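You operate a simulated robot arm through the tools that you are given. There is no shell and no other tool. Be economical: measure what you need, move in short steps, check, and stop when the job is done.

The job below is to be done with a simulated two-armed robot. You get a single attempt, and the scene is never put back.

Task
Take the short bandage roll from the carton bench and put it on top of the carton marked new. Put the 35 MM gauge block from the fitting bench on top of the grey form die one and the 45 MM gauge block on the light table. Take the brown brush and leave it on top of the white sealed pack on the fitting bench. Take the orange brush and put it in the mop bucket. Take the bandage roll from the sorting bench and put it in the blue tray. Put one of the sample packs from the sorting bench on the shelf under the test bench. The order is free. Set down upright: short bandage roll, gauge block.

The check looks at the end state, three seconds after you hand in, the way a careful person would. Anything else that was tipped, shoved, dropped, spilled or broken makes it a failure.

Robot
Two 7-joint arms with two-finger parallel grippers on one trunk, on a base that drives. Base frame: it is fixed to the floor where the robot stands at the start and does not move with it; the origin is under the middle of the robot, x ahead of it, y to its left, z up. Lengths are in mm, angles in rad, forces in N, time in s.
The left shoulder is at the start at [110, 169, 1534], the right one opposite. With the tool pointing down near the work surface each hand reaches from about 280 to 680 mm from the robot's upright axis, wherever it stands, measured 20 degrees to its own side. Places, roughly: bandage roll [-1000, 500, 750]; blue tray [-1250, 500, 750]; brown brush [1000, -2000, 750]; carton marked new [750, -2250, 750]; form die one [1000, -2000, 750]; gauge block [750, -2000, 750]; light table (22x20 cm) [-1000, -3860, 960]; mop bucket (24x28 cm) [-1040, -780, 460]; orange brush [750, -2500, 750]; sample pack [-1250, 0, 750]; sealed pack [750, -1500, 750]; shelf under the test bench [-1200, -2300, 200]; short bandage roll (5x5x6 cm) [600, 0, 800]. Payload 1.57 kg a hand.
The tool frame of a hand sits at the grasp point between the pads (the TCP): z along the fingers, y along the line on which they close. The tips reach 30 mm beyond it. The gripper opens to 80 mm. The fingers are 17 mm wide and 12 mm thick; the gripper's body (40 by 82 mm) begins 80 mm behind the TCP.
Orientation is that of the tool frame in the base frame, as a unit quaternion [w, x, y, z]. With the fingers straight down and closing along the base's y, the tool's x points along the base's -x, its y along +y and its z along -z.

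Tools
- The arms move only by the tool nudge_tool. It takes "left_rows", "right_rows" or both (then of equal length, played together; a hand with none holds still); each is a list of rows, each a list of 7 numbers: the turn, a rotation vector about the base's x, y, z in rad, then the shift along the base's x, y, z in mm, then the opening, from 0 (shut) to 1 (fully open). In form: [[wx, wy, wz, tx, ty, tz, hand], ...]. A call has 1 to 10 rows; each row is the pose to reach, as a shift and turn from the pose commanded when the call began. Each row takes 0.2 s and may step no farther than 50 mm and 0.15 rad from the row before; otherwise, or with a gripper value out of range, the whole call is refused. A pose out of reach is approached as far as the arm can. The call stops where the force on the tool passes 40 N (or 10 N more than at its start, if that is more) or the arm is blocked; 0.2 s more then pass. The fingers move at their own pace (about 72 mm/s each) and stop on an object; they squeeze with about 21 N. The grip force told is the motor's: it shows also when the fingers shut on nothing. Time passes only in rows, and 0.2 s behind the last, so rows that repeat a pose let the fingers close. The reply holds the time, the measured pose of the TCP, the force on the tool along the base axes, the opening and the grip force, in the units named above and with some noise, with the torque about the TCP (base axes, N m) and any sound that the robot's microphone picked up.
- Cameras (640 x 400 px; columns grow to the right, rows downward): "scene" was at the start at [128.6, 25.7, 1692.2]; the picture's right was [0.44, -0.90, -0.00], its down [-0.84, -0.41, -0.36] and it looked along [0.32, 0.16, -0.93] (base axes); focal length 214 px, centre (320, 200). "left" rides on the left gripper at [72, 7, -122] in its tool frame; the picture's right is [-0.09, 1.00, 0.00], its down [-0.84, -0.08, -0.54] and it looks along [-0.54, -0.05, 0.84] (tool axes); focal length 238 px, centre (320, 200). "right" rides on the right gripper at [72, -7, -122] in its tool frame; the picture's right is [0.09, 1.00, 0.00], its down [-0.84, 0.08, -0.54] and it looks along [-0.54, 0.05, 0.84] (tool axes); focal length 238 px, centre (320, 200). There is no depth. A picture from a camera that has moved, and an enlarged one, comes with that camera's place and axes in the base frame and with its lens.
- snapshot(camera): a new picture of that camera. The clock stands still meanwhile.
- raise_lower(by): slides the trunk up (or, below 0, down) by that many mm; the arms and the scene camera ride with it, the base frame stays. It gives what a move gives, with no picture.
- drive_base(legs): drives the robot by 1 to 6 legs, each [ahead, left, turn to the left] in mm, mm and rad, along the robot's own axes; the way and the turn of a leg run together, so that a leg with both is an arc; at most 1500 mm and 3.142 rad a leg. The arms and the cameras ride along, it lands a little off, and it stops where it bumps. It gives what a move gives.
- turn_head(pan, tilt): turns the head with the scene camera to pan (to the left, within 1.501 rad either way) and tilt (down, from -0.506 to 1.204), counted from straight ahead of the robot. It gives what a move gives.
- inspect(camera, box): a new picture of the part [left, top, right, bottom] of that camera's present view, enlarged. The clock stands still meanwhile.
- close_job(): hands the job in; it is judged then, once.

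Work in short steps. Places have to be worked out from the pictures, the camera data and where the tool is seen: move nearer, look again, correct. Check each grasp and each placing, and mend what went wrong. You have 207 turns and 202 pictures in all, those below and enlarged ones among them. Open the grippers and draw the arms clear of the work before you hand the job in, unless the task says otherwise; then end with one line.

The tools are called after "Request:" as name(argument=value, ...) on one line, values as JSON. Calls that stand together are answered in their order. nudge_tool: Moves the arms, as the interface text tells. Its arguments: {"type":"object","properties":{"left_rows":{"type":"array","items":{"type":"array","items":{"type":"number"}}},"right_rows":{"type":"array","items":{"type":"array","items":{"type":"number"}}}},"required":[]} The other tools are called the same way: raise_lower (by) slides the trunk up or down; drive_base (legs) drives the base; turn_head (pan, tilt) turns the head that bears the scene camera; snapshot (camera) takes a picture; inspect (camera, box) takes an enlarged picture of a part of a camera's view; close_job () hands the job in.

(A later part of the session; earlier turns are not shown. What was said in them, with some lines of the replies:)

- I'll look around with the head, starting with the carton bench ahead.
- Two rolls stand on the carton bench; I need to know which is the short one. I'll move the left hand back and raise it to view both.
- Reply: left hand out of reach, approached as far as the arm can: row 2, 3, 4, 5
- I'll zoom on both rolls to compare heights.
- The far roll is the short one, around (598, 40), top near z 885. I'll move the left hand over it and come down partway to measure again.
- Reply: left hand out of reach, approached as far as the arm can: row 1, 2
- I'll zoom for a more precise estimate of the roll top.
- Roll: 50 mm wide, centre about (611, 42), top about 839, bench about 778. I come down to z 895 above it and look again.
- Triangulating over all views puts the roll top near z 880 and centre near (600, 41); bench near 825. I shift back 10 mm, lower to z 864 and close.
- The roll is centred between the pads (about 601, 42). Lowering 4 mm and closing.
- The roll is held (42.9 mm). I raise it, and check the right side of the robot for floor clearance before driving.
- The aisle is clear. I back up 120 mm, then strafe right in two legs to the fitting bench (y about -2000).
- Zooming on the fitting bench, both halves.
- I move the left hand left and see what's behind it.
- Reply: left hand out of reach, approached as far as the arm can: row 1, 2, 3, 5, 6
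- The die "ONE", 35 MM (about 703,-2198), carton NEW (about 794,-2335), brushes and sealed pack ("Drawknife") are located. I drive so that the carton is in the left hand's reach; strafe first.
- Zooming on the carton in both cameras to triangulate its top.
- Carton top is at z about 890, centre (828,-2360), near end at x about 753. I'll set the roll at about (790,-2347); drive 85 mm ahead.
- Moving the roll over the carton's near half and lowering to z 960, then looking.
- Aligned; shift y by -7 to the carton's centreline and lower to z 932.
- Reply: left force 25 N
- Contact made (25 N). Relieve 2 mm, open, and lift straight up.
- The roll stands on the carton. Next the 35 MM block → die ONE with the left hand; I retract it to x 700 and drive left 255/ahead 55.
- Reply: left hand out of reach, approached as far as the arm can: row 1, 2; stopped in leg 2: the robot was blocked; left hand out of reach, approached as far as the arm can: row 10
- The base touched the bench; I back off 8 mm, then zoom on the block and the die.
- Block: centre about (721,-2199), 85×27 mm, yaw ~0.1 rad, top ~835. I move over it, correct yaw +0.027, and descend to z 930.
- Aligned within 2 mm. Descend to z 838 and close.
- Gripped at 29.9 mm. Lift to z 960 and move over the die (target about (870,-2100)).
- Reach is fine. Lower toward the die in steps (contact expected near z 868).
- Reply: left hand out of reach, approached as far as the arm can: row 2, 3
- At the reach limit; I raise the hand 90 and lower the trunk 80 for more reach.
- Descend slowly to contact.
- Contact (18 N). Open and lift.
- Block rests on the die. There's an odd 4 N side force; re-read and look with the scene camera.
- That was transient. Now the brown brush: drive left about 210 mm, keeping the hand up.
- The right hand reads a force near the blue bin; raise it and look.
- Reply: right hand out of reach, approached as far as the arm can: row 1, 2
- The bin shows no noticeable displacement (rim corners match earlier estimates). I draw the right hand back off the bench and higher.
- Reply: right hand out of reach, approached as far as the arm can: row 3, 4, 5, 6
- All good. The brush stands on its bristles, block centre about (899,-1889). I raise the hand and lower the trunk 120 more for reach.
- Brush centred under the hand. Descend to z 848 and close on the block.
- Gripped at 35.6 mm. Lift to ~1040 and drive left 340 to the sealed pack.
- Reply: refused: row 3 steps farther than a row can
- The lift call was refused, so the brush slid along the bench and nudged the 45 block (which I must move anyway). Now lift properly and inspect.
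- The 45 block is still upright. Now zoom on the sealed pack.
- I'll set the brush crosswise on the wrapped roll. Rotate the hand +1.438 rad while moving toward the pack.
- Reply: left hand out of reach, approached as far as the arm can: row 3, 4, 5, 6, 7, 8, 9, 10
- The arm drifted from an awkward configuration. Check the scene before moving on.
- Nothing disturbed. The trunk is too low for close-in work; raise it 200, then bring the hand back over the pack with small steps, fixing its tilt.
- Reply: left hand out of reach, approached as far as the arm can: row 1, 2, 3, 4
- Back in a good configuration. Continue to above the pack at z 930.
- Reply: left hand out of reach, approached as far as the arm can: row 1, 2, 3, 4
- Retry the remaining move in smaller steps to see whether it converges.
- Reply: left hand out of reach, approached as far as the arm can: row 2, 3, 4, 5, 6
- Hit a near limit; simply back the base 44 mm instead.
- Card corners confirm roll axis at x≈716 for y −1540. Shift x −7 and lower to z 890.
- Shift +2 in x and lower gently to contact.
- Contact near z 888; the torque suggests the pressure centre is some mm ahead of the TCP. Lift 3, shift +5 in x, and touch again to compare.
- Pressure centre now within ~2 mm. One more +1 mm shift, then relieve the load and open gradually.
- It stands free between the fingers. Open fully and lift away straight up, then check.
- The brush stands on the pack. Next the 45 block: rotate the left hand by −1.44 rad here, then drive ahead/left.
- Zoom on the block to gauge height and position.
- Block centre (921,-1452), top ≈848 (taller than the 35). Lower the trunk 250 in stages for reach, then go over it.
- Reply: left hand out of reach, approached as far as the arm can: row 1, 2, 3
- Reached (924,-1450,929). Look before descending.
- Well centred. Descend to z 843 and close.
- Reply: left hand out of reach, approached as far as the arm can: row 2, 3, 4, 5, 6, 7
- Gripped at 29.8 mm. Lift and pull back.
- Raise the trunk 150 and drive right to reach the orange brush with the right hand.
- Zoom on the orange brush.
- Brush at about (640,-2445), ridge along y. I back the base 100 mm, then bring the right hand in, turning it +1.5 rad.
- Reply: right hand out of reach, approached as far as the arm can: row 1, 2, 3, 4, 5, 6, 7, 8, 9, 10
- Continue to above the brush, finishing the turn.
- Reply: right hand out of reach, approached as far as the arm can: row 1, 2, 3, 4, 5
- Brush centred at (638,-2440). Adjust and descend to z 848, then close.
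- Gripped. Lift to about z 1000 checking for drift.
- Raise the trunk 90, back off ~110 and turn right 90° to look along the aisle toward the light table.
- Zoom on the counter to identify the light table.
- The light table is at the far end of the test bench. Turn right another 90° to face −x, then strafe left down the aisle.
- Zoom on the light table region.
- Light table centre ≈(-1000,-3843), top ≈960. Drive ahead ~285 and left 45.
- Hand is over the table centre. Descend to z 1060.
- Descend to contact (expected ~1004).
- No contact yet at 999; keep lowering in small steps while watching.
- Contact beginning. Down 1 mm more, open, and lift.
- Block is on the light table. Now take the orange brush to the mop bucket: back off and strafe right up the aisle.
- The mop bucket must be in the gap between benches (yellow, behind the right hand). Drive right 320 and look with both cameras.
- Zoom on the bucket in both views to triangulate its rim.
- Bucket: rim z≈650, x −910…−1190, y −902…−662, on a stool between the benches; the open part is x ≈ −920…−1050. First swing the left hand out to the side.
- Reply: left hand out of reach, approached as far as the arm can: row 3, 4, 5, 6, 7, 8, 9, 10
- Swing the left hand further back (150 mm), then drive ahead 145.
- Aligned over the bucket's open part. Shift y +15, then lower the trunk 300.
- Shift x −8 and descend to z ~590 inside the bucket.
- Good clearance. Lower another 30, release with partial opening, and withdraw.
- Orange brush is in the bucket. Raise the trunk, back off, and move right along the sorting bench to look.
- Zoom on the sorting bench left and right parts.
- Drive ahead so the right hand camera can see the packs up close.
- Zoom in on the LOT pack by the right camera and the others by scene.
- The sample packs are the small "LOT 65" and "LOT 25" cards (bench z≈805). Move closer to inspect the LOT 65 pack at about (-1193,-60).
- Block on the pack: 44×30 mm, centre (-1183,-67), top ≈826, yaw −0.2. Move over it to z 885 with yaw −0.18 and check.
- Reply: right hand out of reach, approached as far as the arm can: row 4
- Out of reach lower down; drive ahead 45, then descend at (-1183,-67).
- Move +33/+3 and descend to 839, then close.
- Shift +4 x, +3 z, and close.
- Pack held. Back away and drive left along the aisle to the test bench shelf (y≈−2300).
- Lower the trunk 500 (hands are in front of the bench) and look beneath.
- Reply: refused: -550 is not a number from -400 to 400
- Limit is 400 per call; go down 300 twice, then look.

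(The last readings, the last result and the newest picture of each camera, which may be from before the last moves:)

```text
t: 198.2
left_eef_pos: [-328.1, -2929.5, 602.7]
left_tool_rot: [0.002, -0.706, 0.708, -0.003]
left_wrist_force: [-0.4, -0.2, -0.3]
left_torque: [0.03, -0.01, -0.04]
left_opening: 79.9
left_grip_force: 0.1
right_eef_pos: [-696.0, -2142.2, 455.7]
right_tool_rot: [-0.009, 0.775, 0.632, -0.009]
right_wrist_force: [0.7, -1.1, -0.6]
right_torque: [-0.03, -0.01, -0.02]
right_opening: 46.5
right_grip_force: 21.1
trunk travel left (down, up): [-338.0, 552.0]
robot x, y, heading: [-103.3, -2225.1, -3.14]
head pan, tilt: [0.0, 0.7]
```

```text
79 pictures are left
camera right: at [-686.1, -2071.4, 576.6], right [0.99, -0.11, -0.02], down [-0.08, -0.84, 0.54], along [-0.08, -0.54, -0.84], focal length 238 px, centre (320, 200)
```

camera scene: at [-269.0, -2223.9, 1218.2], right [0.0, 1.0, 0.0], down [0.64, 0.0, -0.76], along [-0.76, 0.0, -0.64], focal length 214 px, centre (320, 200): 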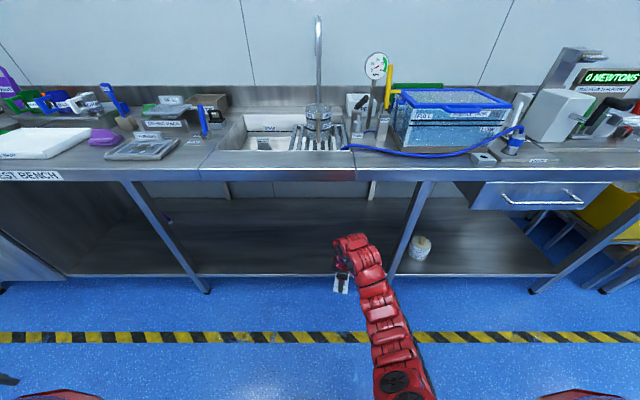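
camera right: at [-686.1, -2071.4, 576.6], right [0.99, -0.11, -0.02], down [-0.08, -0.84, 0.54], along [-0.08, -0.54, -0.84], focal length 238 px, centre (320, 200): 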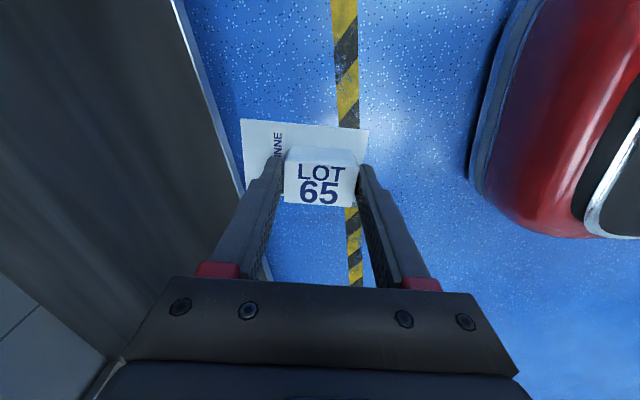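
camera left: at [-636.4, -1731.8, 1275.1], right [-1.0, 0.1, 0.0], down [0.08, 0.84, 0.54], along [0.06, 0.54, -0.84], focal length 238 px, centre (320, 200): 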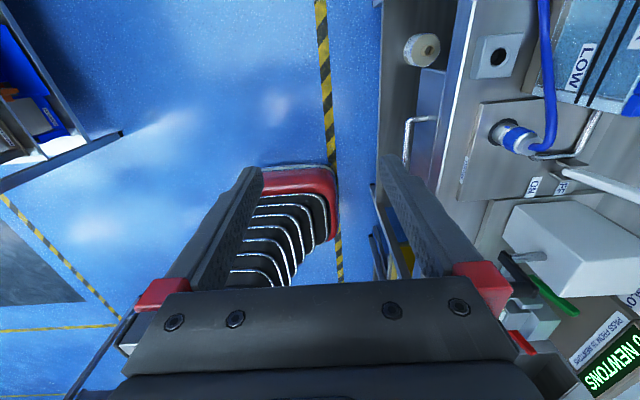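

The bay from y≈−2880 to −1790 is open; shelf front edge x≈−875, z≈200. Lower 150 more and drive ahead 200 with the hand under the bench; watch.

Request:
raise_lower(by=-150)

Request:
drive_base(legs=[[120, 0, 0]])

Request:
snapshot(camera="scene")

Request:
snapshot(camera="right")

```text
t: 199.9
left_eef_pos: [-326.2, -2930.1, 454.2]
left_tool_rot: [0.002, -0.706, 0.708, -0.002]
left_wrist_force: [0.4, 1.0, 0.3]
left_torque: [0.02, -0.01, 0.05]
left_opening: 80.0
left_grip_force: 0.1
right_eef_pos: [-697.0, -2143.7, 304.9]
right_tool_rot: [-0.01, 0.774, 0.633, -0.008]
right_wrist_force: [0.5, -0.3, -0.4]
right_torque: [-0.02, 0.02, 0.01]
right_opening: 46.4
right_grip_force: 20.8
trunk travel left (down, up): [-188.0, 702.0]
robot x, y, heading: [-100.4, -2221.8, -3.134]
head pan, tilt: [0.0, 0.7]
```

```text
t: 201.1
left_eef_pos: [-444.8, -2930.5, 452.7]
left_tool_rot: [0.002, -0.705, 0.709, 0.0]
left_wrist_force: [-0.4, 0.1, -1.0]
left_torque: [0.0, 0.01, 0.0]
left_opening: 79.9
left_grip_force: 0.1
right_eef_pos: [-811.3, -2140.3, 305.3]
right_tool_rot: [-0.009, 0.776, 0.631, -0.008]
right_wrist_force: [0.6, -1.1, 0.0]
right_torque: [-0.02, 0.01, -0.01]
right_opening: 46.6
right_grip_force: 20.9
trunk travel left (down, up): [-188.0, 702.0]
robot x, y, heading: [-218.7, -2224.9, 3.139]
head pan, tilt: [0.0, 0.7]
```

```text
78 pictures are left
camera scene: at [-384.2, -2223.4, 1068.1], right [0.0, 1.0, 0.0], down [0.64, 0.0, -0.76], along [-0.76, 0.0, -0.64], focal length 214 px, centre (320, 200)
```

scene: 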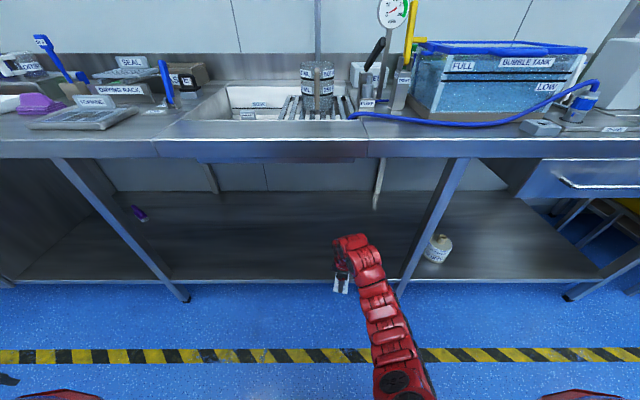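

```text
77 pictures are left
camera right: at [-800.6, -2069.7, 426.3], right [0.99, -0.11, -0.02], down [-0.08, -0.84, 0.54], along [-0.08, -0.54, -0.84], focal length 238 px, centre (320, 200)
```

right: 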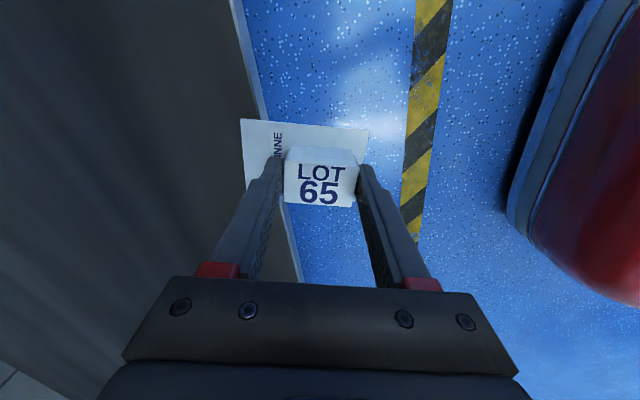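

Shelf z≈200–230. Arm is well below the bench top. Drive ahead 170 more.

Request:
drive_base(legs=[[170, 0, 0]])

Request:
snapshot(camera="right")

Request:
snapshot(camera="scene")

```text
t: 202.6
left_eef_pos: [-615.7, -2928.8, 453.6]
left_tool_rot: [0.002, -0.705, 0.709, -0.002]
left_wrist_force: [0.9, 0.0, 0.5]
left_torque: [-0.01, 0.0, 0.01]
left_opening: 80.1
left_grip_force: 0.1
right_eef_pos: [-983.7, -2141.4, 305.4]
right_tool_rot: [-0.008, 0.775, 0.632, -0.008]
right_wrist_force: [0.2, -0.2, -0.3]
right_torque: [-0.01, -0.02, -0.01]
right_opening: 46.7
right_grip_force: 21.1
trunk travel left (down, up): [-188.0, 702.0]
robot x, y, heading: [-391.6, -2223.1, 3.143]
head pan, tilt: [0.0, 0.7]
```

```text
76 pictures are left
camera right: at [-971.7, -2070.4, 426.3], right [0.99, -0.11, -0.02], down [-0.08, -0.84, 0.54], along [-0.08, -0.54, -0.84], focal length 238 px, centre (320, 200)
```

right: 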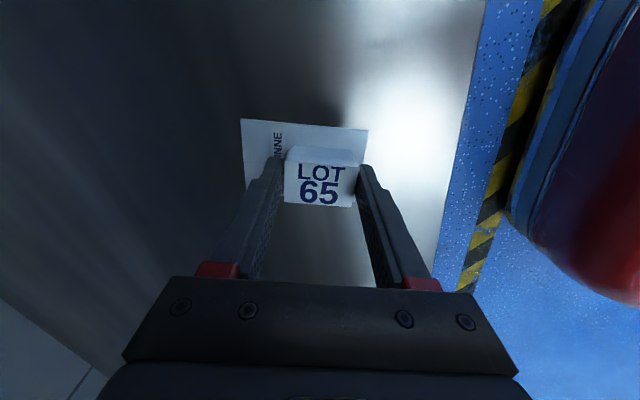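

```text
75 pictures are left
camera scene: at [-555.0, -2223.5, 1068.1], right [0.0, 1.0, 0.0], down [0.64, 0.0, -0.76], along [-0.76, 0.0, -0.64], focal length 214 px, centre (320, 200)
```

scene: 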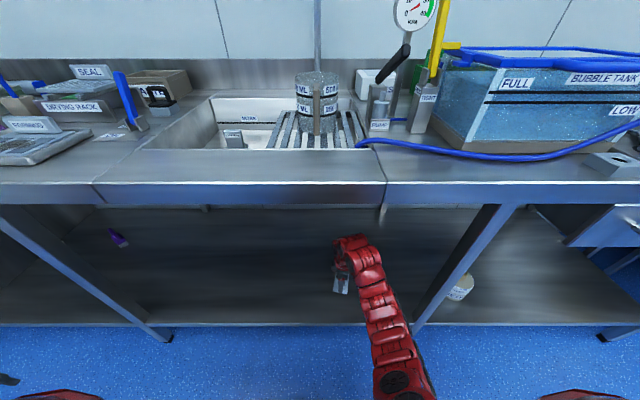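

Over the shelf. Lower the hand in steps toward contact.

Request:
nudge_tool(right_rows=[[0, 0, 0, 0, 0, -15, 0], [0, 0, 0, 0, 0, -28, 0]])

Request:
nudge_tool(right_rows=[[0, 0, 0, 0, 0, -5, 0], [0, 0, 0, 0, 0, -10, 0], [0, 0, 0, 0, 0, -15, 0]])

Request:
snapshot(camera="right")

```text
t: 203.2
left_eef_pos: [-613.9, -2930.4, 452.6]
left_tool_rot: [0.002, -0.706, 0.709, -0.001]
left_wrist_force: [0.2, 0.9, -0.7]
left_torque: [-0.01, -0.01, 0.0]
left_opening: 79.9
left_grip_force: 0.0
right_eef_pos: [-982.3, -2140.6, 277.9]
right_tool_rot: [-0.009, 0.775, 0.632, -0.009]
right_wrist_force: [0.5, -1.3, -0.6]
right_torque: [0.01, 0.0, -0.01]
right_opening: 46.4
right_grip_force: 20.9
trunk travel left (down, up): [-188.0, 702.0]
robot x, y, heading: [-390.3, -2226.1, 3.141]
head pan, tilt: [0.0, 0.7]
```

```text
t: 204.0
left_eef_pos: [-613.9, -2930.2, 453.0]
left_tool_rot: [0.001, -0.706, 0.708, -0.001]
left_wrist_force: [-0.5, 0.6, 0.0]
left_torque: [0.02, 0.0, -0.01]
left_opening: 80.0
left_grip_force: 0.1
right_eef_pos: [-980.6, -2141.8, 262.9]
right_tool_rot: [-0.007, 0.775, 0.632, -0.008]
right_wrist_force: [0.4, -0.9, -0.6]
right_torque: [-0.01, 0.01, -0.02]
right_opening: 46.4
right_grip_force: 20.6
trunk travel left (down, up): [-188.0, 702.0]
robot x, y, heading: [-392.8, -2219.3, 3.142]
head pan, tilt: [0.0, 0.7]
```

```text
74 pictures are left
camera right: at [-970.9, -2070.7, 383.8], right [0.99, -0.11, -0.02], down [-0.08, -0.84, 0.54], along [-0.08, -0.54, -0.84], focal length 238 px, centre (320, 200)
```

right: 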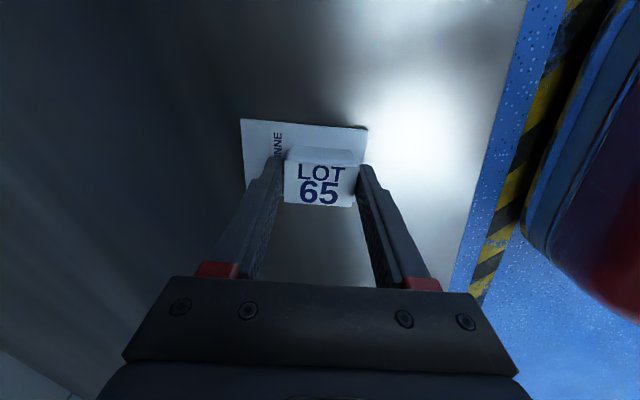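

Shadow close to the card; continue in small steps.

Request:
nudge_tool(right_rows=[[0, 0, 0, 0, 0, -4, 0], [0, 0, 0, 0, 0, -8, 0], [0, 0, 0, 0, 0, -12, 0]])

Request:
nudge_tool(right_rows=[[0, 0, 0, 0, 0, -4, 0], [0, 0, 0, 0, 0, -8, 0], [0, 0, 0, 0, 0, -12, 0]])

```text
t: 204.8
left_eef_pos: [-613.7, -2931.0, 452.8]
left_tool_rot: [0.002, -0.706, 0.708, -0.001]
left_wrist_force: [0.1, -0.5, -0.5]
left_torque: [0.03, 0.04, 0.02]
left_opening: 80.1
left_grip_force: 0.0
right_eef_pos: [-984.3, -2141.5, 253.6]
right_tool_rot: [-0.01, 0.775, 0.632, -0.011]
right_wrist_force: [2.7, 0.0, 26.0]
right_torque: [-0.15, -0.72, -0.02]
right_opening: 47.1
right_grip_force: 21.0
trunk travel left (down, up): [-188.0, 702.0]
robot x, y, heading: [-386.8, -2224.6, 3.141]
head pan, tilt: [0.0, 0.7]
```

```text
t: 205.2
left_eef_pos: [-614.0, -2929.4, 453.2]
left_tool_rot: [0.002, -0.706, 0.708, 0.0]
left_wrist_force: [-0.2, -0.2, -0.1]
left_torque: [-0.02, -0.02, 0.01]
left_opening: 80.1
left_grip_force: 0.2
right_eef_pos: [-983.6, -2142.4, 251.9]
right_tool_rot: [-0.011, 0.774, 0.633, -0.011]
right_wrist_force: [10.9, 0.7, 31.9]
right_torque: [-0.08, -1.31, 0.06]
right_opening: 46.8
right_grip_force: 20.7
trunk travel left (down, up): [-188.0, 702.0]
robot x, y, heading: [-387.9, -2223.6, 3.142]
head pan, tilt: [0.0, 0.7]
stopped in row 1 (right hand): the force on the tool passed its limit at 46 N (the readings are from after the stop); the commanded pose is now the measured one
```

On the shelf. Relieve, open, and lift.

Request:
nudge_tool(right_rows=[[0, 0, 0, 0, 0, 3, 0], [0, 0, 0, 0, 0, 3, 0.8], [0, 0, 0, 0, 0, 3, 1], [0, 0, 0, 0, 0, 3, 1], [0, 0, 0, 0, 0, 25, 1], [0, 0, 0, 0, 0, 50, 1]])

Request:
snapshot(camera="right")

```text
t: 206.6
left_eef_pos: [-613.7, -2929.1, 453.4]
left_tool_rot: [0.002, -0.707, 0.708, -0.001]
left_wrist_force: [0.3, 0.5, -0.2]
left_torque: [0.0, -0.02, -0.01]
left_opening: 79.6
left_grip_force: 0.0
right_eef_pos: [-982.2, -2141.0, 301.2]
right_tool_rot: [-0.01, 0.775, 0.632, -0.01]
right_wrist_force: [0.1, 0.2, -0.4]
right_torque: [0.04, 0.0, 0.04]
right_opening: 79.8
right_grip_force: 0.1
trunk travel left (down, up): [-188.0, 702.0]
robot x, y, heading: [-389.4, -2227.3, 3.142]
head pan, tilt: [0.0, 0.7]
```

```text
73 pictures are left
camera right: at [-971.9, -2070.6, 422.3], right [0.99, -0.11, -0.03], down [-0.08, -0.84, 0.54], along [-0.08, -0.54, -0.84], focal length 238 px, centre (320, 200)
```

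right: 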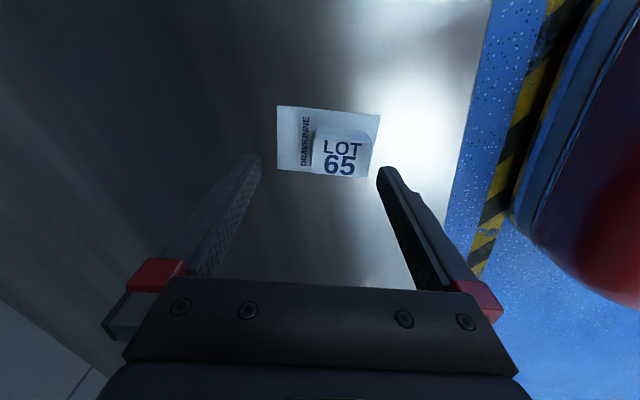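

Pack lies on the shelf. Back out, raise the trunk, and go to the bandage roll on the sorting bench.

Request:
drive_base(legs=[[-330, 0, 0]])

Request:
raise_lower(by=380)

Request:
raise_lower(by=320)

Request:
drive_base(legs=[[0, -1450, 0], [0, -1000, 0]])

Request:
turn_head(pan=-0.15, tilt=0.75)

Request:
snapshot(camera="scene")

```text
t: 208.8
left_eef_pos: [-285.4, -2929.0, 453.1]
left_tool_rot: [0.003, -0.704, 0.71, -0.001]
left_wrist_force: [-0.4, -0.5, 0.2]
left_torque: [-0.02, 0.02, 0.0]
left_opening: 80.2
left_grip_force: 0.1
right_eef_pos: [-648.7, -2138.9, 301.4]
right_tool_rot: [-0.01, 0.776, 0.63, -0.011]
right_wrist_force: [-0.2, -0.9, -0.2]
right_torque: [0.0, 0.0, 0.0]
right_opening: 79.8
right_grip_force: 0.1
trunk travel left (down, up): [-188.0, 702.0]
robot x, y, heading: [-51.6, -2224.2, 3.135]
head pan, tilt: [0.0, 0.7]
```

```text
t: 212.4
left_eef_pos: [-285.2, -2928.9, 832.4]
left_tool_rot: [0.002, -0.704, 0.71, -0.002]
left_wrist_force: [-0.5, 0.0, 0.7]
left_torque: [-0.02, 0.0, -0.01]
left_opening: 80.0
left_grip_force: 0.1
right_eef_pos: [-649.2, -2138.2, 681.6]
right_tool_rot: [-0.009, 0.776, 0.63, -0.01]
right_wrist_force: [0.7, -0.9, -0.3]
right_torque: [0.0, 0.0, 0.01]
right_opening: 80.0
right_grip_force: 0.1
trunk travel left (down, up): [-568.0, 322.0]
robot x, y, heading: [-56.8, -2225.0, 3.135]
head pan, tilt: [0.0, 0.7]
```

```text
t: 215.6
left_eef_pos: [-285.6, -2929.2, 1154.5]
left_tool_rot: [0.002, -0.704, 0.71, -0.001]
left_wrist_force: [-0.4, -0.3, -0.1]
left_torque: [0.03, 0.02, -0.02]
left_opening: 79.7
left_grip_force: 0.0
right_eef_pos: [-650.4, -2139.7, 1001.2]
right_tool_rot: [-0.009, 0.777, 0.63, -0.01]
right_wrist_force: [0.6, -0.3, -1.2]
right_torque: [-0.04, -0.02, 0.02]
right_opening: 79.9
right_grip_force: 0.1
trunk travel left (down, up): [-888.0, 2.0]
robot x, y, heading: [-53.5, -2227.2, 3.14]
head pan, tilt: [0.0, 0.7]
```

```text
t: 227.7
left_eef_pos: [-272.5, -459.8, 1152.3]
left_tool_rot: [0.002, -0.703, 0.711, -0.002]
left_wrist_force: [-0.1, -0.4, -0.5]
left_torque: [-0.01, 0.01, 0.01]
left_opening: 79.9
left_grip_force: 0.1
right_eef_pos: [-635.2, 330.5, 1001.9]
right_tool_rot: [-0.01, 0.777, 0.629, -0.01]
right_wrist_force: [0.7, 0.8, -0.5]
right_torque: [0.05, 0.01, -0.02]
right_opening: 79.9
right_grip_force: 0.1
trunk travel left (down, up): [-888.0, 2.0]
robot x, y, heading: [-39.0, 243.0, 3.131]
head pan, tilt: [0.0, 0.7]
```

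```text
t: 228.4
left_eef_pos: [-272.4, -460.0, 1153.0]
left_tool_rot: [0.002, -0.704, 0.711, -0.001]
left_wrist_force: [-0.5, 0.8, -0.3]
left_torque: [0.02, 0.02, 0.01]
left_opening: 80.0
left_grip_force: 0.1
right_eef_pos: [-634.8, 332.1, 1001.9]
right_tool_rot: [-0.01, 0.777, 0.63, -0.01]
right_wrist_force: [0.0, 0.4, -0.4]
right_torque: [-0.01, 0.01, -0.02]
right_opening: 80.0
right_grip_force: 0.0
trunk travel left (down, up): [-888.0, 2.0]
robot x, y, heading: [-41.2, 239.5, 3.132]
head pan, tilt: [-0.15, 0.75]
```

```text
72 pictures are left
camera scene: at [-203.3, 258.0, 1764.0], right [0.16, 0.99, 0.0], down [0.67, -0.11, -0.73], along [-0.72, 0.12, -0.68], focal length 214 px, centre (320, 200)
```

scene: 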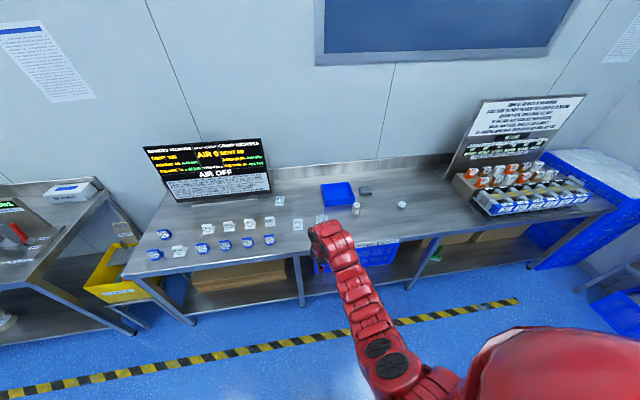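

Zoom on roll and tray.

Request:
inspect(camera="scene", box=[300, 170, 430, 250])

```text
4.92 times, centred on (365, 210) of scene
camera zoom: at [-203.3, 258.0, 1764.0], right [0.16, 0.99, 0.0], down [0.67, -0.11, -0.73], along [-0.72, 0.12, -0.68], focal length 1056 px, centre (98, 151)
```

zoom: 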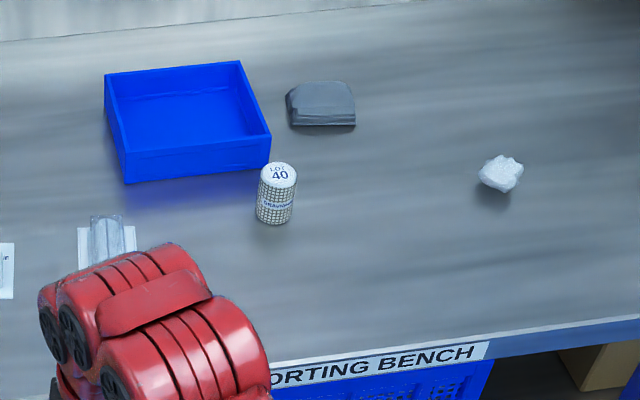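

Roll at (-1070,627), top ≈870, ⌀44; tray centre (-1247,550). Drive ahead 440, right 195.

Request:
drive_base(legs=[[0, -195, 0.01], [440, 0, 0]])

Request:
snapshot(camera="right")

Request:
snapshot(camera="scene")

```text
t: 232.2
left_eef_pos: [-684.1, -264.0, 1153.1]
left_tool_rot: [-0.002, 0.71, -0.705, 0.001]
left_wrist_force: [0.4, 0.2, -0.4]
left_torque: [0.02, -0.04, -0.02]
left_opening: 80.3
left_grip_force: 0.1
right_eef_pos: [-1059.5, 521.8, 1001.9]
right_tool_rot: [-0.01, 0.772, 0.635, -0.01]
right_wrist_force: [0.2, 0.0, 0.0]
right_torque: [-0.05, -0.01, 0.01]
right_opening: 80.3
right_grip_force: 0.0
trunk travel left (down, up): [-888.0, 2.0]
robot x, y, heading: [-459.4, 442.2, -3.134]
head pan, tilt: [-0.15, 0.75]
```

```text
70 pictures are left
camera right: at [-1049.3, 592.7, 1122.7], right [0.99, -0.1, -0.03], down [-0.07, -0.84, 0.54], along [-0.08, -0.54, -0.84], focal length 238 px, centre (320, 200)
```

right: 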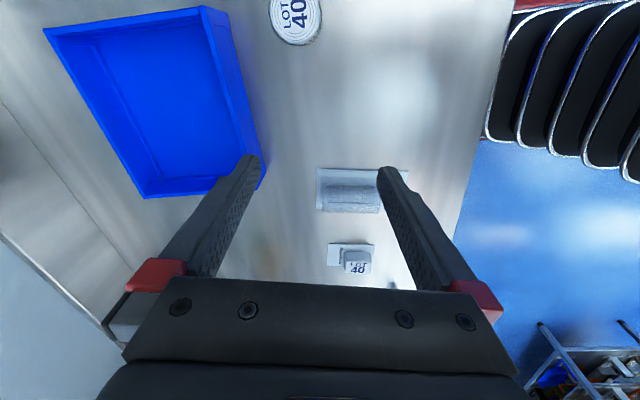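

```text
69 pictures are left
camera scene: at [-627.1, 455.8, 1764.1], right [0.14, 0.99, 0.0], down [0.67, -0.1, -0.73], along [-0.72, 0.1, -0.68], focal length 214 px, centre (320, 200)
```

scene: 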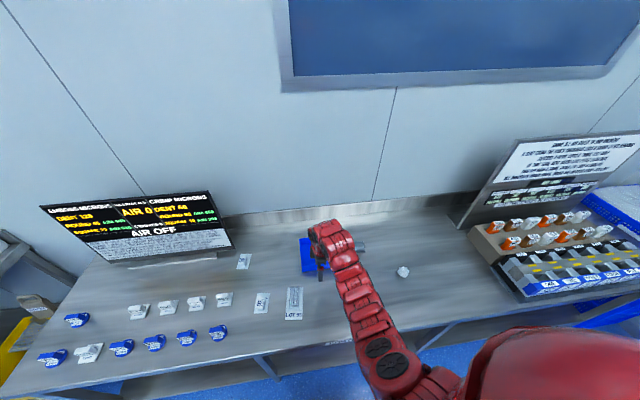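

Move over the roll and descend to z 930.

Request:
nudge_tool(right_rows=[[0, 0, 0, -5, 45, 0, 1], [0, 0, 0, -10, 80, -15, 1], [0, 0, 0, -13, 98, -45, 1], [0, 0, 0, -13, 98, -72, 1]])

Request:
snapshot(camera="right")

```text
t: 233.2
left_eef_pos: [-683.2, -263.2, 1153.5]
left_tool_rot: [-0.002, 0.709, -0.705, 0.002]
left_wrist_force: [0.1, -0.5, 0.1]
left_torque: [0.02, 0.01, 0.01]
left_opening: 79.9
left_grip_force: 0.1
right_eef_pos: [-1073.6, 621.1, 927.4]
right_tool_rot: [-0.011, 0.772, 0.636, -0.011]
right_wrist_force: [-1.0, 0.2, 0.3]
right_torque: [0.03, 0.02, 0.02]
right_opening: 80.0
right_grip_force: 0.0
trunk travel left (down, up): [-888.0, 2.0]
robot x, y, heading: [-465.4, 444.8, -3.134]
head pan, tilt: [-0.15, 0.75]
```

```text
68 pictures are left
camera right: at [-1064.2, 692.4, 1049.4], right [0.99, -0.1, -0.03], down [-0.07, -0.84, 0.54], along [-0.08, -0.54, -0.84], focal length 238 px, centre (320, 200)
```

right: 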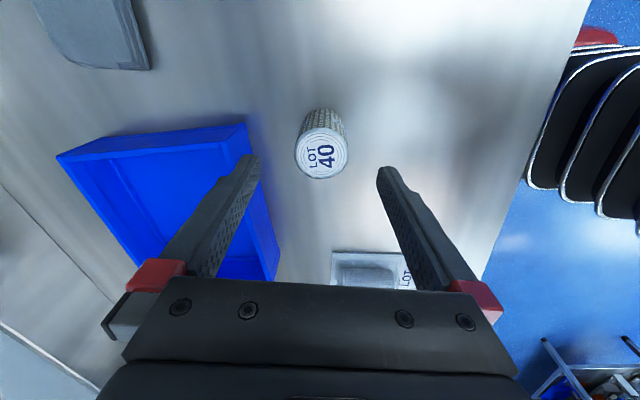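

Centred. Descend to ~846 and close, then lift.

Request:
nudge_tool(right_rows=[[0, 0, 0, -2, -3, -40, 1], [0, 0, 0, -2, -3, -70, 1], [0, 0, 0, -2, -3, -82, 1], [0, 0, 0, -2, -3, -82, 0], [0, 0, 0, -2, -3, -82, 0], [0, 0, 0, -2, -3, -82, 0], [0, 0, 0, -2, -3, -82, 0], [0, 0, 0, -2, -3, -45, 0], [0, 0, 0, -2, -3, 0, 0], [0, 0, 0, -2, -3, 30, 0]])

Request:
snapshot(camera="right")

```text
t: 235.4
left_eef_pos: [-685.3, -263.0, 1153.3]
left_tool_rot: [-0.002, 0.71, -0.704, 0.001]
left_wrist_force: [-0.8, 0.5, 0.2]
left_torque: [0.0, 0.02, 0.0]
left_opening: 80.1
left_grip_force: 0.1
right_eef_pos: [-1072.9, 617.1, 958.2]
right_tool_rot: [-0.008, 0.772, 0.635, -0.01]
right_wrist_force: [-0.6, -0.4, -0.6]
right_torque: [0.01, -0.01, 0.02]
right_opening: 42.0
right_grip_force: 20.3
trunk travel left (down, up): [-888.0, 2.0]
robot x, y, heading: [-466.6, 446.3, -3.131]
head pan, tilt: [-0.15, 0.75]
```

```text
67 pictures are left
camera right: at [-1062.6, 688.6, 1080.0], right [0.99, -0.1, -0.03], down [-0.07, -0.84, 0.54], along [-0.08, -0.54, -0.84], focal length 238 px, centre (320, 200)
```

right: 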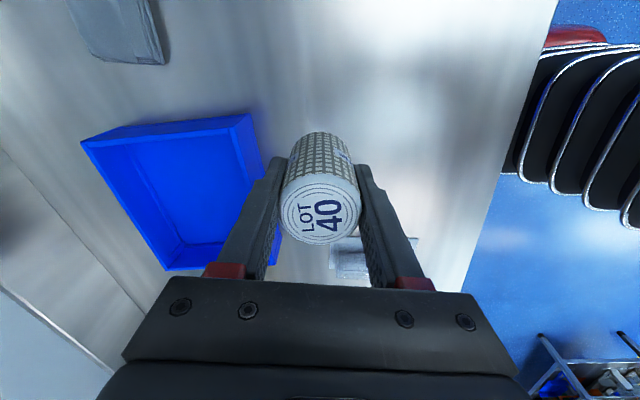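

Held. Raise slightly, shift y −77, and drive ahead 130.

Request:
nudge_tool(right_rows=[[0, 0, 0, 0, -40, 10, 0], [0, 0, 0, 0, -77, 15, 0]])

Request:
drive_base(legs=[[130, 0, 0]])

Request:
nudge_tool(right_rows=[[0, 0, 0, -15, 0, 0, 0], [0, 0, 0, -30, 0, -20, 0]])

Request:
snapshot(camera="right")

```text
t: 236.0
left_eef_pos: [-684.8, -262.9, 1153.7]
left_tool_rot: [-0.003, 0.709, -0.705, 0.002]
left_wrist_force: [-0.3, 0.2, 0.4]
left_torque: [0.0, 0.01, -0.02]
left_opening: 80.1
left_grip_force: 0.1
right_eef_pos: [-1073.6, 538.7, 972.1]
right_tool_rot: [-0.01, 0.773, 0.635, -0.011]
right_wrist_force: [-1.0, 0.6, -0.2]
right_torque: [0.03, 0.0, 0.0]
right_opening: 42.3
right_grip_force: 21.2
trunk travel left (down, up): [-888.0, 2.0]
robot x, y, heading: [-460.5, 439.1, -3.135]
head pan, tilt: [-0.15, 0.75]
```

```text
t: 237.3
left_eef_pos: [-814.2, -265.5, 1152.4]
left_tool_rot: [-0.002, 0.71, -0.704, 0.002]
left_wrist_force: [0.3, 0.1, 0.3]
left_torque: [0.0, 0.0, 0.01]
left_opening: 80.1
left_grip_force: 0.1
right_eef_pos: [-1206.2, 539.7, 972.5]
right_tool_rot: [-0.01, 0.772, 0.636, -0.011]
right_wrist_force: [0.2, -1.2, -0.3]
right_torque: [0.01, -0.01, 0.0]
right_opening: 42.1
right_grip_force: 21.3
trunk travel left (down, up): [-888.0, 2.0]
robot x, y, heading: [-597.7, 442.9, -3.132]
head pan, tilt: [-0.15, 0.75]
```

```text
t: 237.9
left_eef_pos: [-816.5, -264.8, 1152.8]
left_tool_rot: [-0.003, 0.71, -0.704, 0.002]
left_wrist_force: [0.8, -0.6, 0.4]
left_torque: [-0.02, -0.03, -0.01]
left_opening: 80.0
left_grip_force: 0.0
right_eef_pos: [-1237.9, 540.7, 950.1]
right_tool_rot: [-0.009, 0.771, 0.636, -0.01]
right_wrist_force: [-0.8, 0.0, -1.0]
right_torque: [-0.02, 0.0, -0.02]
right_opening: 42.1
right_grip_force: 21.0
trunk travel left (down, up): [-888.0, 2.0]
robot x, y, heading: [-598.4, 443.0, -3.134]
head pan, tilt: [-0.15, 0.75]
```

```text
66 pictures are left
camera right: at [-1228.6, 611.4, 1071.0], right [0.99, -0.1, -0.03], down [-0.07, -0.84, 0.54], along [-0.08, -0.54, -0.84], focal length 238 px, centre (320, 200)
```

right: 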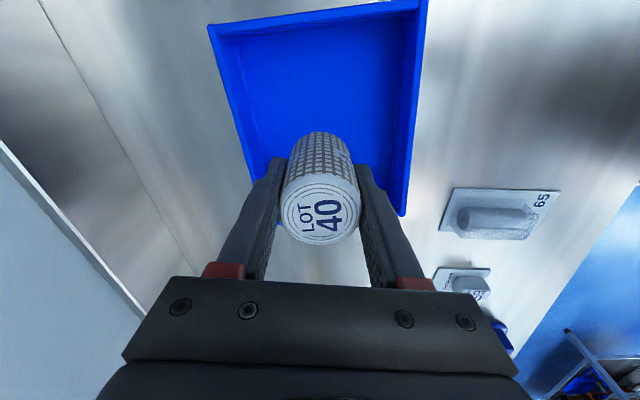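

Centred over the tray. Descend toward z 860.

Request:
nudge_tool(right_rows=[[0, 0, 0, 0, 0, -40, 0], [0, 0, 0, 0, 0, -75, 0], [0, 0, 0, 0, 0, -90, 0]])

Request:
snapshot(camera="right")

```text
t: 238.7
left_eef_pos: [-815.8, -264.3, 1152.9]
left_tool_rot: [-0.002, 0.71, -0.704, 0.001]
left_wrist_force: [0.3, 0.3, -0.3]
left_torque: [0.01, -0.02, -0.02]
left_opening: 80.1
left_grip_force: 0.1
right_eef_pos: [-1239.0, 538.9, 876.7]
right_tool_rot: [-0.011, 0.772, 0.636, -0.011]
right_wrist_force: [-0.2, -0.5, -0.9]
right_torque: [0.01, -0.03, 0.05]
right_opening: 42.1
right_grip_force: 20.7
right hand out of reach, approached as far as the arm can: row 3
trunk travel left (down, up): [-888.0, 2.0]
robot x, y, heading: [-595.6, 443.3, -3.135]
head pan, tilt: [-0.15, 0.75]
```

```text
65 pictures are left
camera right: at [-1228.8, 611.2, 997.9], right [0.99, -0.1, -0.03], down [-0.07, -0.84, 0.54], along [-0.08, -0.54, -0.84], focal length 238 px, centre (320, 200)
```

right: 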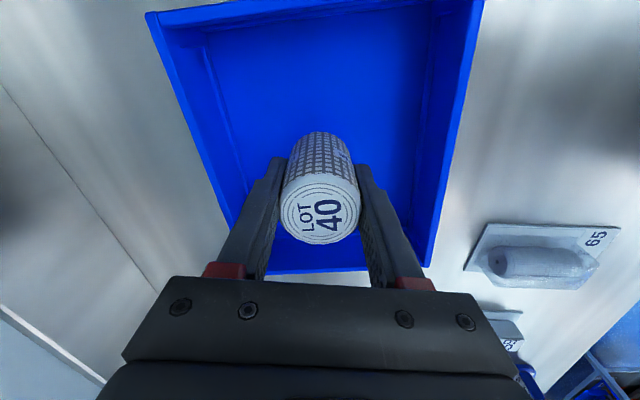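

Lower the trunk 18, then finish with small arm steps.

Request:
raise_lower(by=-18)

Request:
nudge_tool(right_rows=[[0, 0, 0, 4, 0, -4, 0], [0, 0, 0, 6, 0, -8, 0]])

```text
t: 239.3
left_eef_pos: [-815.1, -264.1, 1134.5]
left_tool_rot: [-0.002, 0.711, -0.704, 0.001]
left_wrist_force: [1.0, 1.0, 0.5]
left_torque: [0.03, 0.01, 0.02]
left_opening: 80.3
left_grip_force: 0.1
right_eef_pos: [-1239.6, 540.3, 858.9]
right_tool_rot: [-0.01, 0.772, 0.636, -0.011]
right_wrist_force: [-0.4, -0.2, -0.6]
right_torque: [0.0, -0.02, -0.01]
right_opening: 42.2
right_grip_force: 21.3
trunk travel left (down, up): [-870.0, 20.0]
robot x, y, heading: [-596.1, 443.0, -3.133]
head pan, tilt: [-0.15, 0.75]
```

```text
t: 239.9
left_eef_pos: [-814.6, -264.3, 1135.0]
left_tool_rot: [-0.002, 0.71, -0.704, 0.001]
left_wrist_force: [1.0, 0.7, -0.4]
left_torque: [0.01, 0.02, 0.04]
left_opening: 79.8
left_grip_force: 0.1
right_eef_pos: [-1234.0, 539.2, 852.3]
right_tool_rot: [-0.01, 0.771, 0.636, -0.012]
right_wrist_force: [-3.9, -0.4, 7.6]
right_torque: [-0.06, 0.03, 0.04]
right_opening: 42.2
right_grip_force: 21.3
trunk travel left (down, up): [-870.0, 20.0]
robot x, y, heading: [-594.8, 441.0, -3.13]
head pan, tilt: [-0.15, 0.75]
```

Touching the tray floor (8 N). Open and lift.

Request:
nudge_tool(right_rows=[[0, 0, 0, 0, 0, 0, 0.6], [0, 0, 0, 0, 0, 0, 0.9], [0, 0, 0, 0, 0, 0, 0.9], [0, 0, 0, 0, 0, 25, 0.9], [0, 0, 0, 5, 0, 65, 0.9], [0, 0, 0, 15, 0, 110, 0.9], [0, 0, 0, 30, 0, 150, 1]])

Request:
snapshot(camera="right")

```text
t: 241.5
left_eef_pos: [-814.4, -263.3, 1136.2]
left_tool_rot: [-0.002, 0.711, -0.704, 0.002]
left_wrist_force: [-0.4, -0.8, 0.5]
left_torque: [-0.03, -0.03, -0.01]
left_opening: 80.1
left_grip_force: 0.1
right_eef_pos: [-1201.2, 541.2, 1001.8]
right_tool_rot: [-0.01, 0.772, 0.636, -0.011]
right_wrist_force: [0.0, 0.1, -0.5]
right_torque: [-0.02, -0.03, 0.01]
right_opening: 79.8
right_grip_force: 0.1
trunk travel left (down, up): [-870.0, 20.0]
robot x, y, heading: [-598.7, 440.1, -3.13]
head pan, tilt: [-0.15, 0.75]
```

```text
64 pictures are left
camera right: at [-1191.4, 612.5, 1123.2], right [0.99, -0.1, -0.03], down [-0.07, -0.84, 0.54], along [-0.08, -0.54, -0.84], focal length 238 px, centre (320, 200)
```

right: 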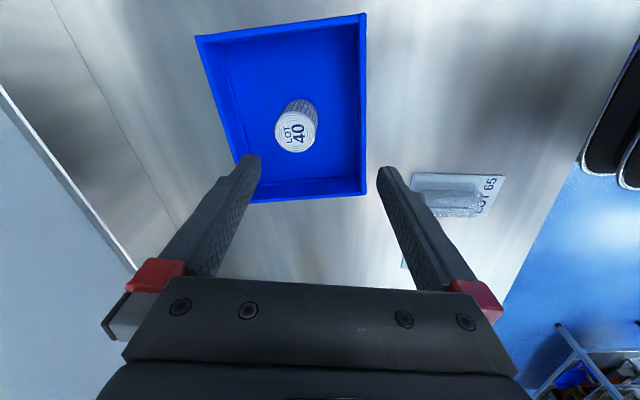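

Roll is in the tray. Back away and take a final verification look at the fitting bench.

Request:
drive_base(legs=[[-420, 0, 0], [0, 1150, 0], [0, 0, 1.571]])

Request:
turn_head(pan=0.75, tilt=0.55)

Request:
snapshot(camera="scene")

```text
t: 253.6
left_eef_pos: [576.8, -922.3, 1135.4]
left_tool_rot: [-0.003, 1.0, 0.023, -0.001]
left_wrist_force: [-0.5, 0.7, -0.1]
left_torque: [0.0, 0.01, 0.03]
left_opening: 79.8
left_grip_force: 0.1
right_eef_pos: [-210.7, -1340.6, 1001.4]
right_tool_rot: [0.001, 0.076, 0.997, -0.014]
right_wrist_force: [0.0, 0.1, -0.7]
right_torque: [-0.02, -0.02, -0.02]
right_opening: 80.1
right_grip_force: 0.0
trunk travel left (down, up): [-870.0, 20.0]
robot x, y, heading: [-137.6, -729.5, -1.522]
head pan, tilt: [-0.15, 0.75]
```

```text
t: 254.8
left_eef_pos: [577.9, -922.7, 1134.5]
left_tool_rot: [-0.003, 1.0, 0.024, -0.001]
left_wrist_force: [0.0, -0.2, 0.6]
left_torque: [0.01, -0.04, -0.01]
left_opening: 79.9
left_grip_force: 0.1
right_eef_pos: [-210.8, -1340.5, 1001.2]
right_tool_rot: [0.001, 0.075, 0.997, -0.014]
right_wrist_force: [-0.5, 0.6, 1.1]
right_torque: [0.01, 0.02, -0.03]
right_opening: 79.9
right_grip_force: 0.1
trunk travel left (down, up): [-870.0, 20.0]
robot x, y, heading: [-136.2, -732.0, -1.525]
head pan, tilt: [0.75, 0.55]
```

```text
63 pictures are left
camera scene: at [-71.8, -873.4, 1763.3], right [-0.7, -0.72, 0.0], down [-0.37, 0.36, -0.85], along [0.61, -0.59, -0.52], focal length 214 px, centre (320, 200)
```

scene: 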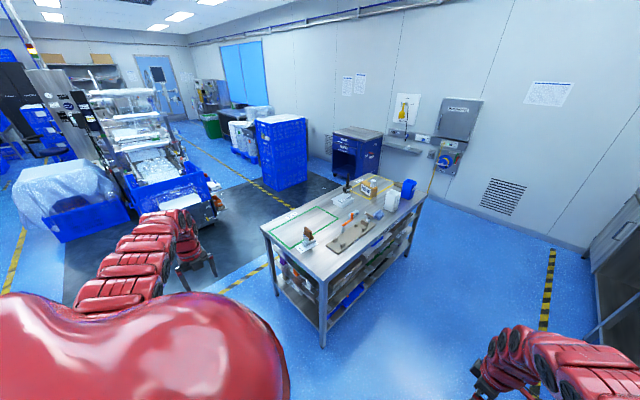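

Request:
inspect(camera="scene", box=[260, 170, 430, 276])

```text
3.76 times, centred on (345, 223) of scene
camera zoom: at [-71.8, -873.4, 1763.3], right [-0.7, -0.72, 0.0], down [-0.37, 0.36, -0.85], along [0.61, -0.59, -0.52], focal length 807 px, centre (226, 113)
```

zoom: 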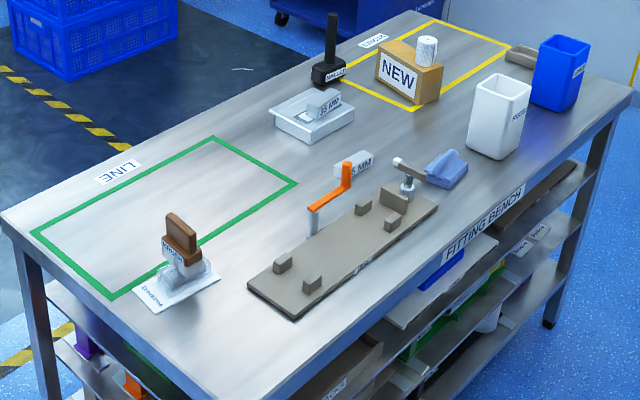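

Every placement on the fitting bench is still standing, and the grippers are open with both arms clear of the work. Handing in.

Request:
close_job()

```text
The job is handed in.
```

I carried out every part of the task and handed the job in; the last picture of the fitting bench showed everything there standing, but I never saw the 45 MM block's label. I picked that block by its measured height and because the other two on the bench were marked 25 and 35. Two slips on the fitting bench: I dragged the brown brush along it, which slid that block about 250 mm, still upright, before I moved it. The right fingertips also touched the blue bin marked CORES, which the pictures show within about 10 mm of where it was.
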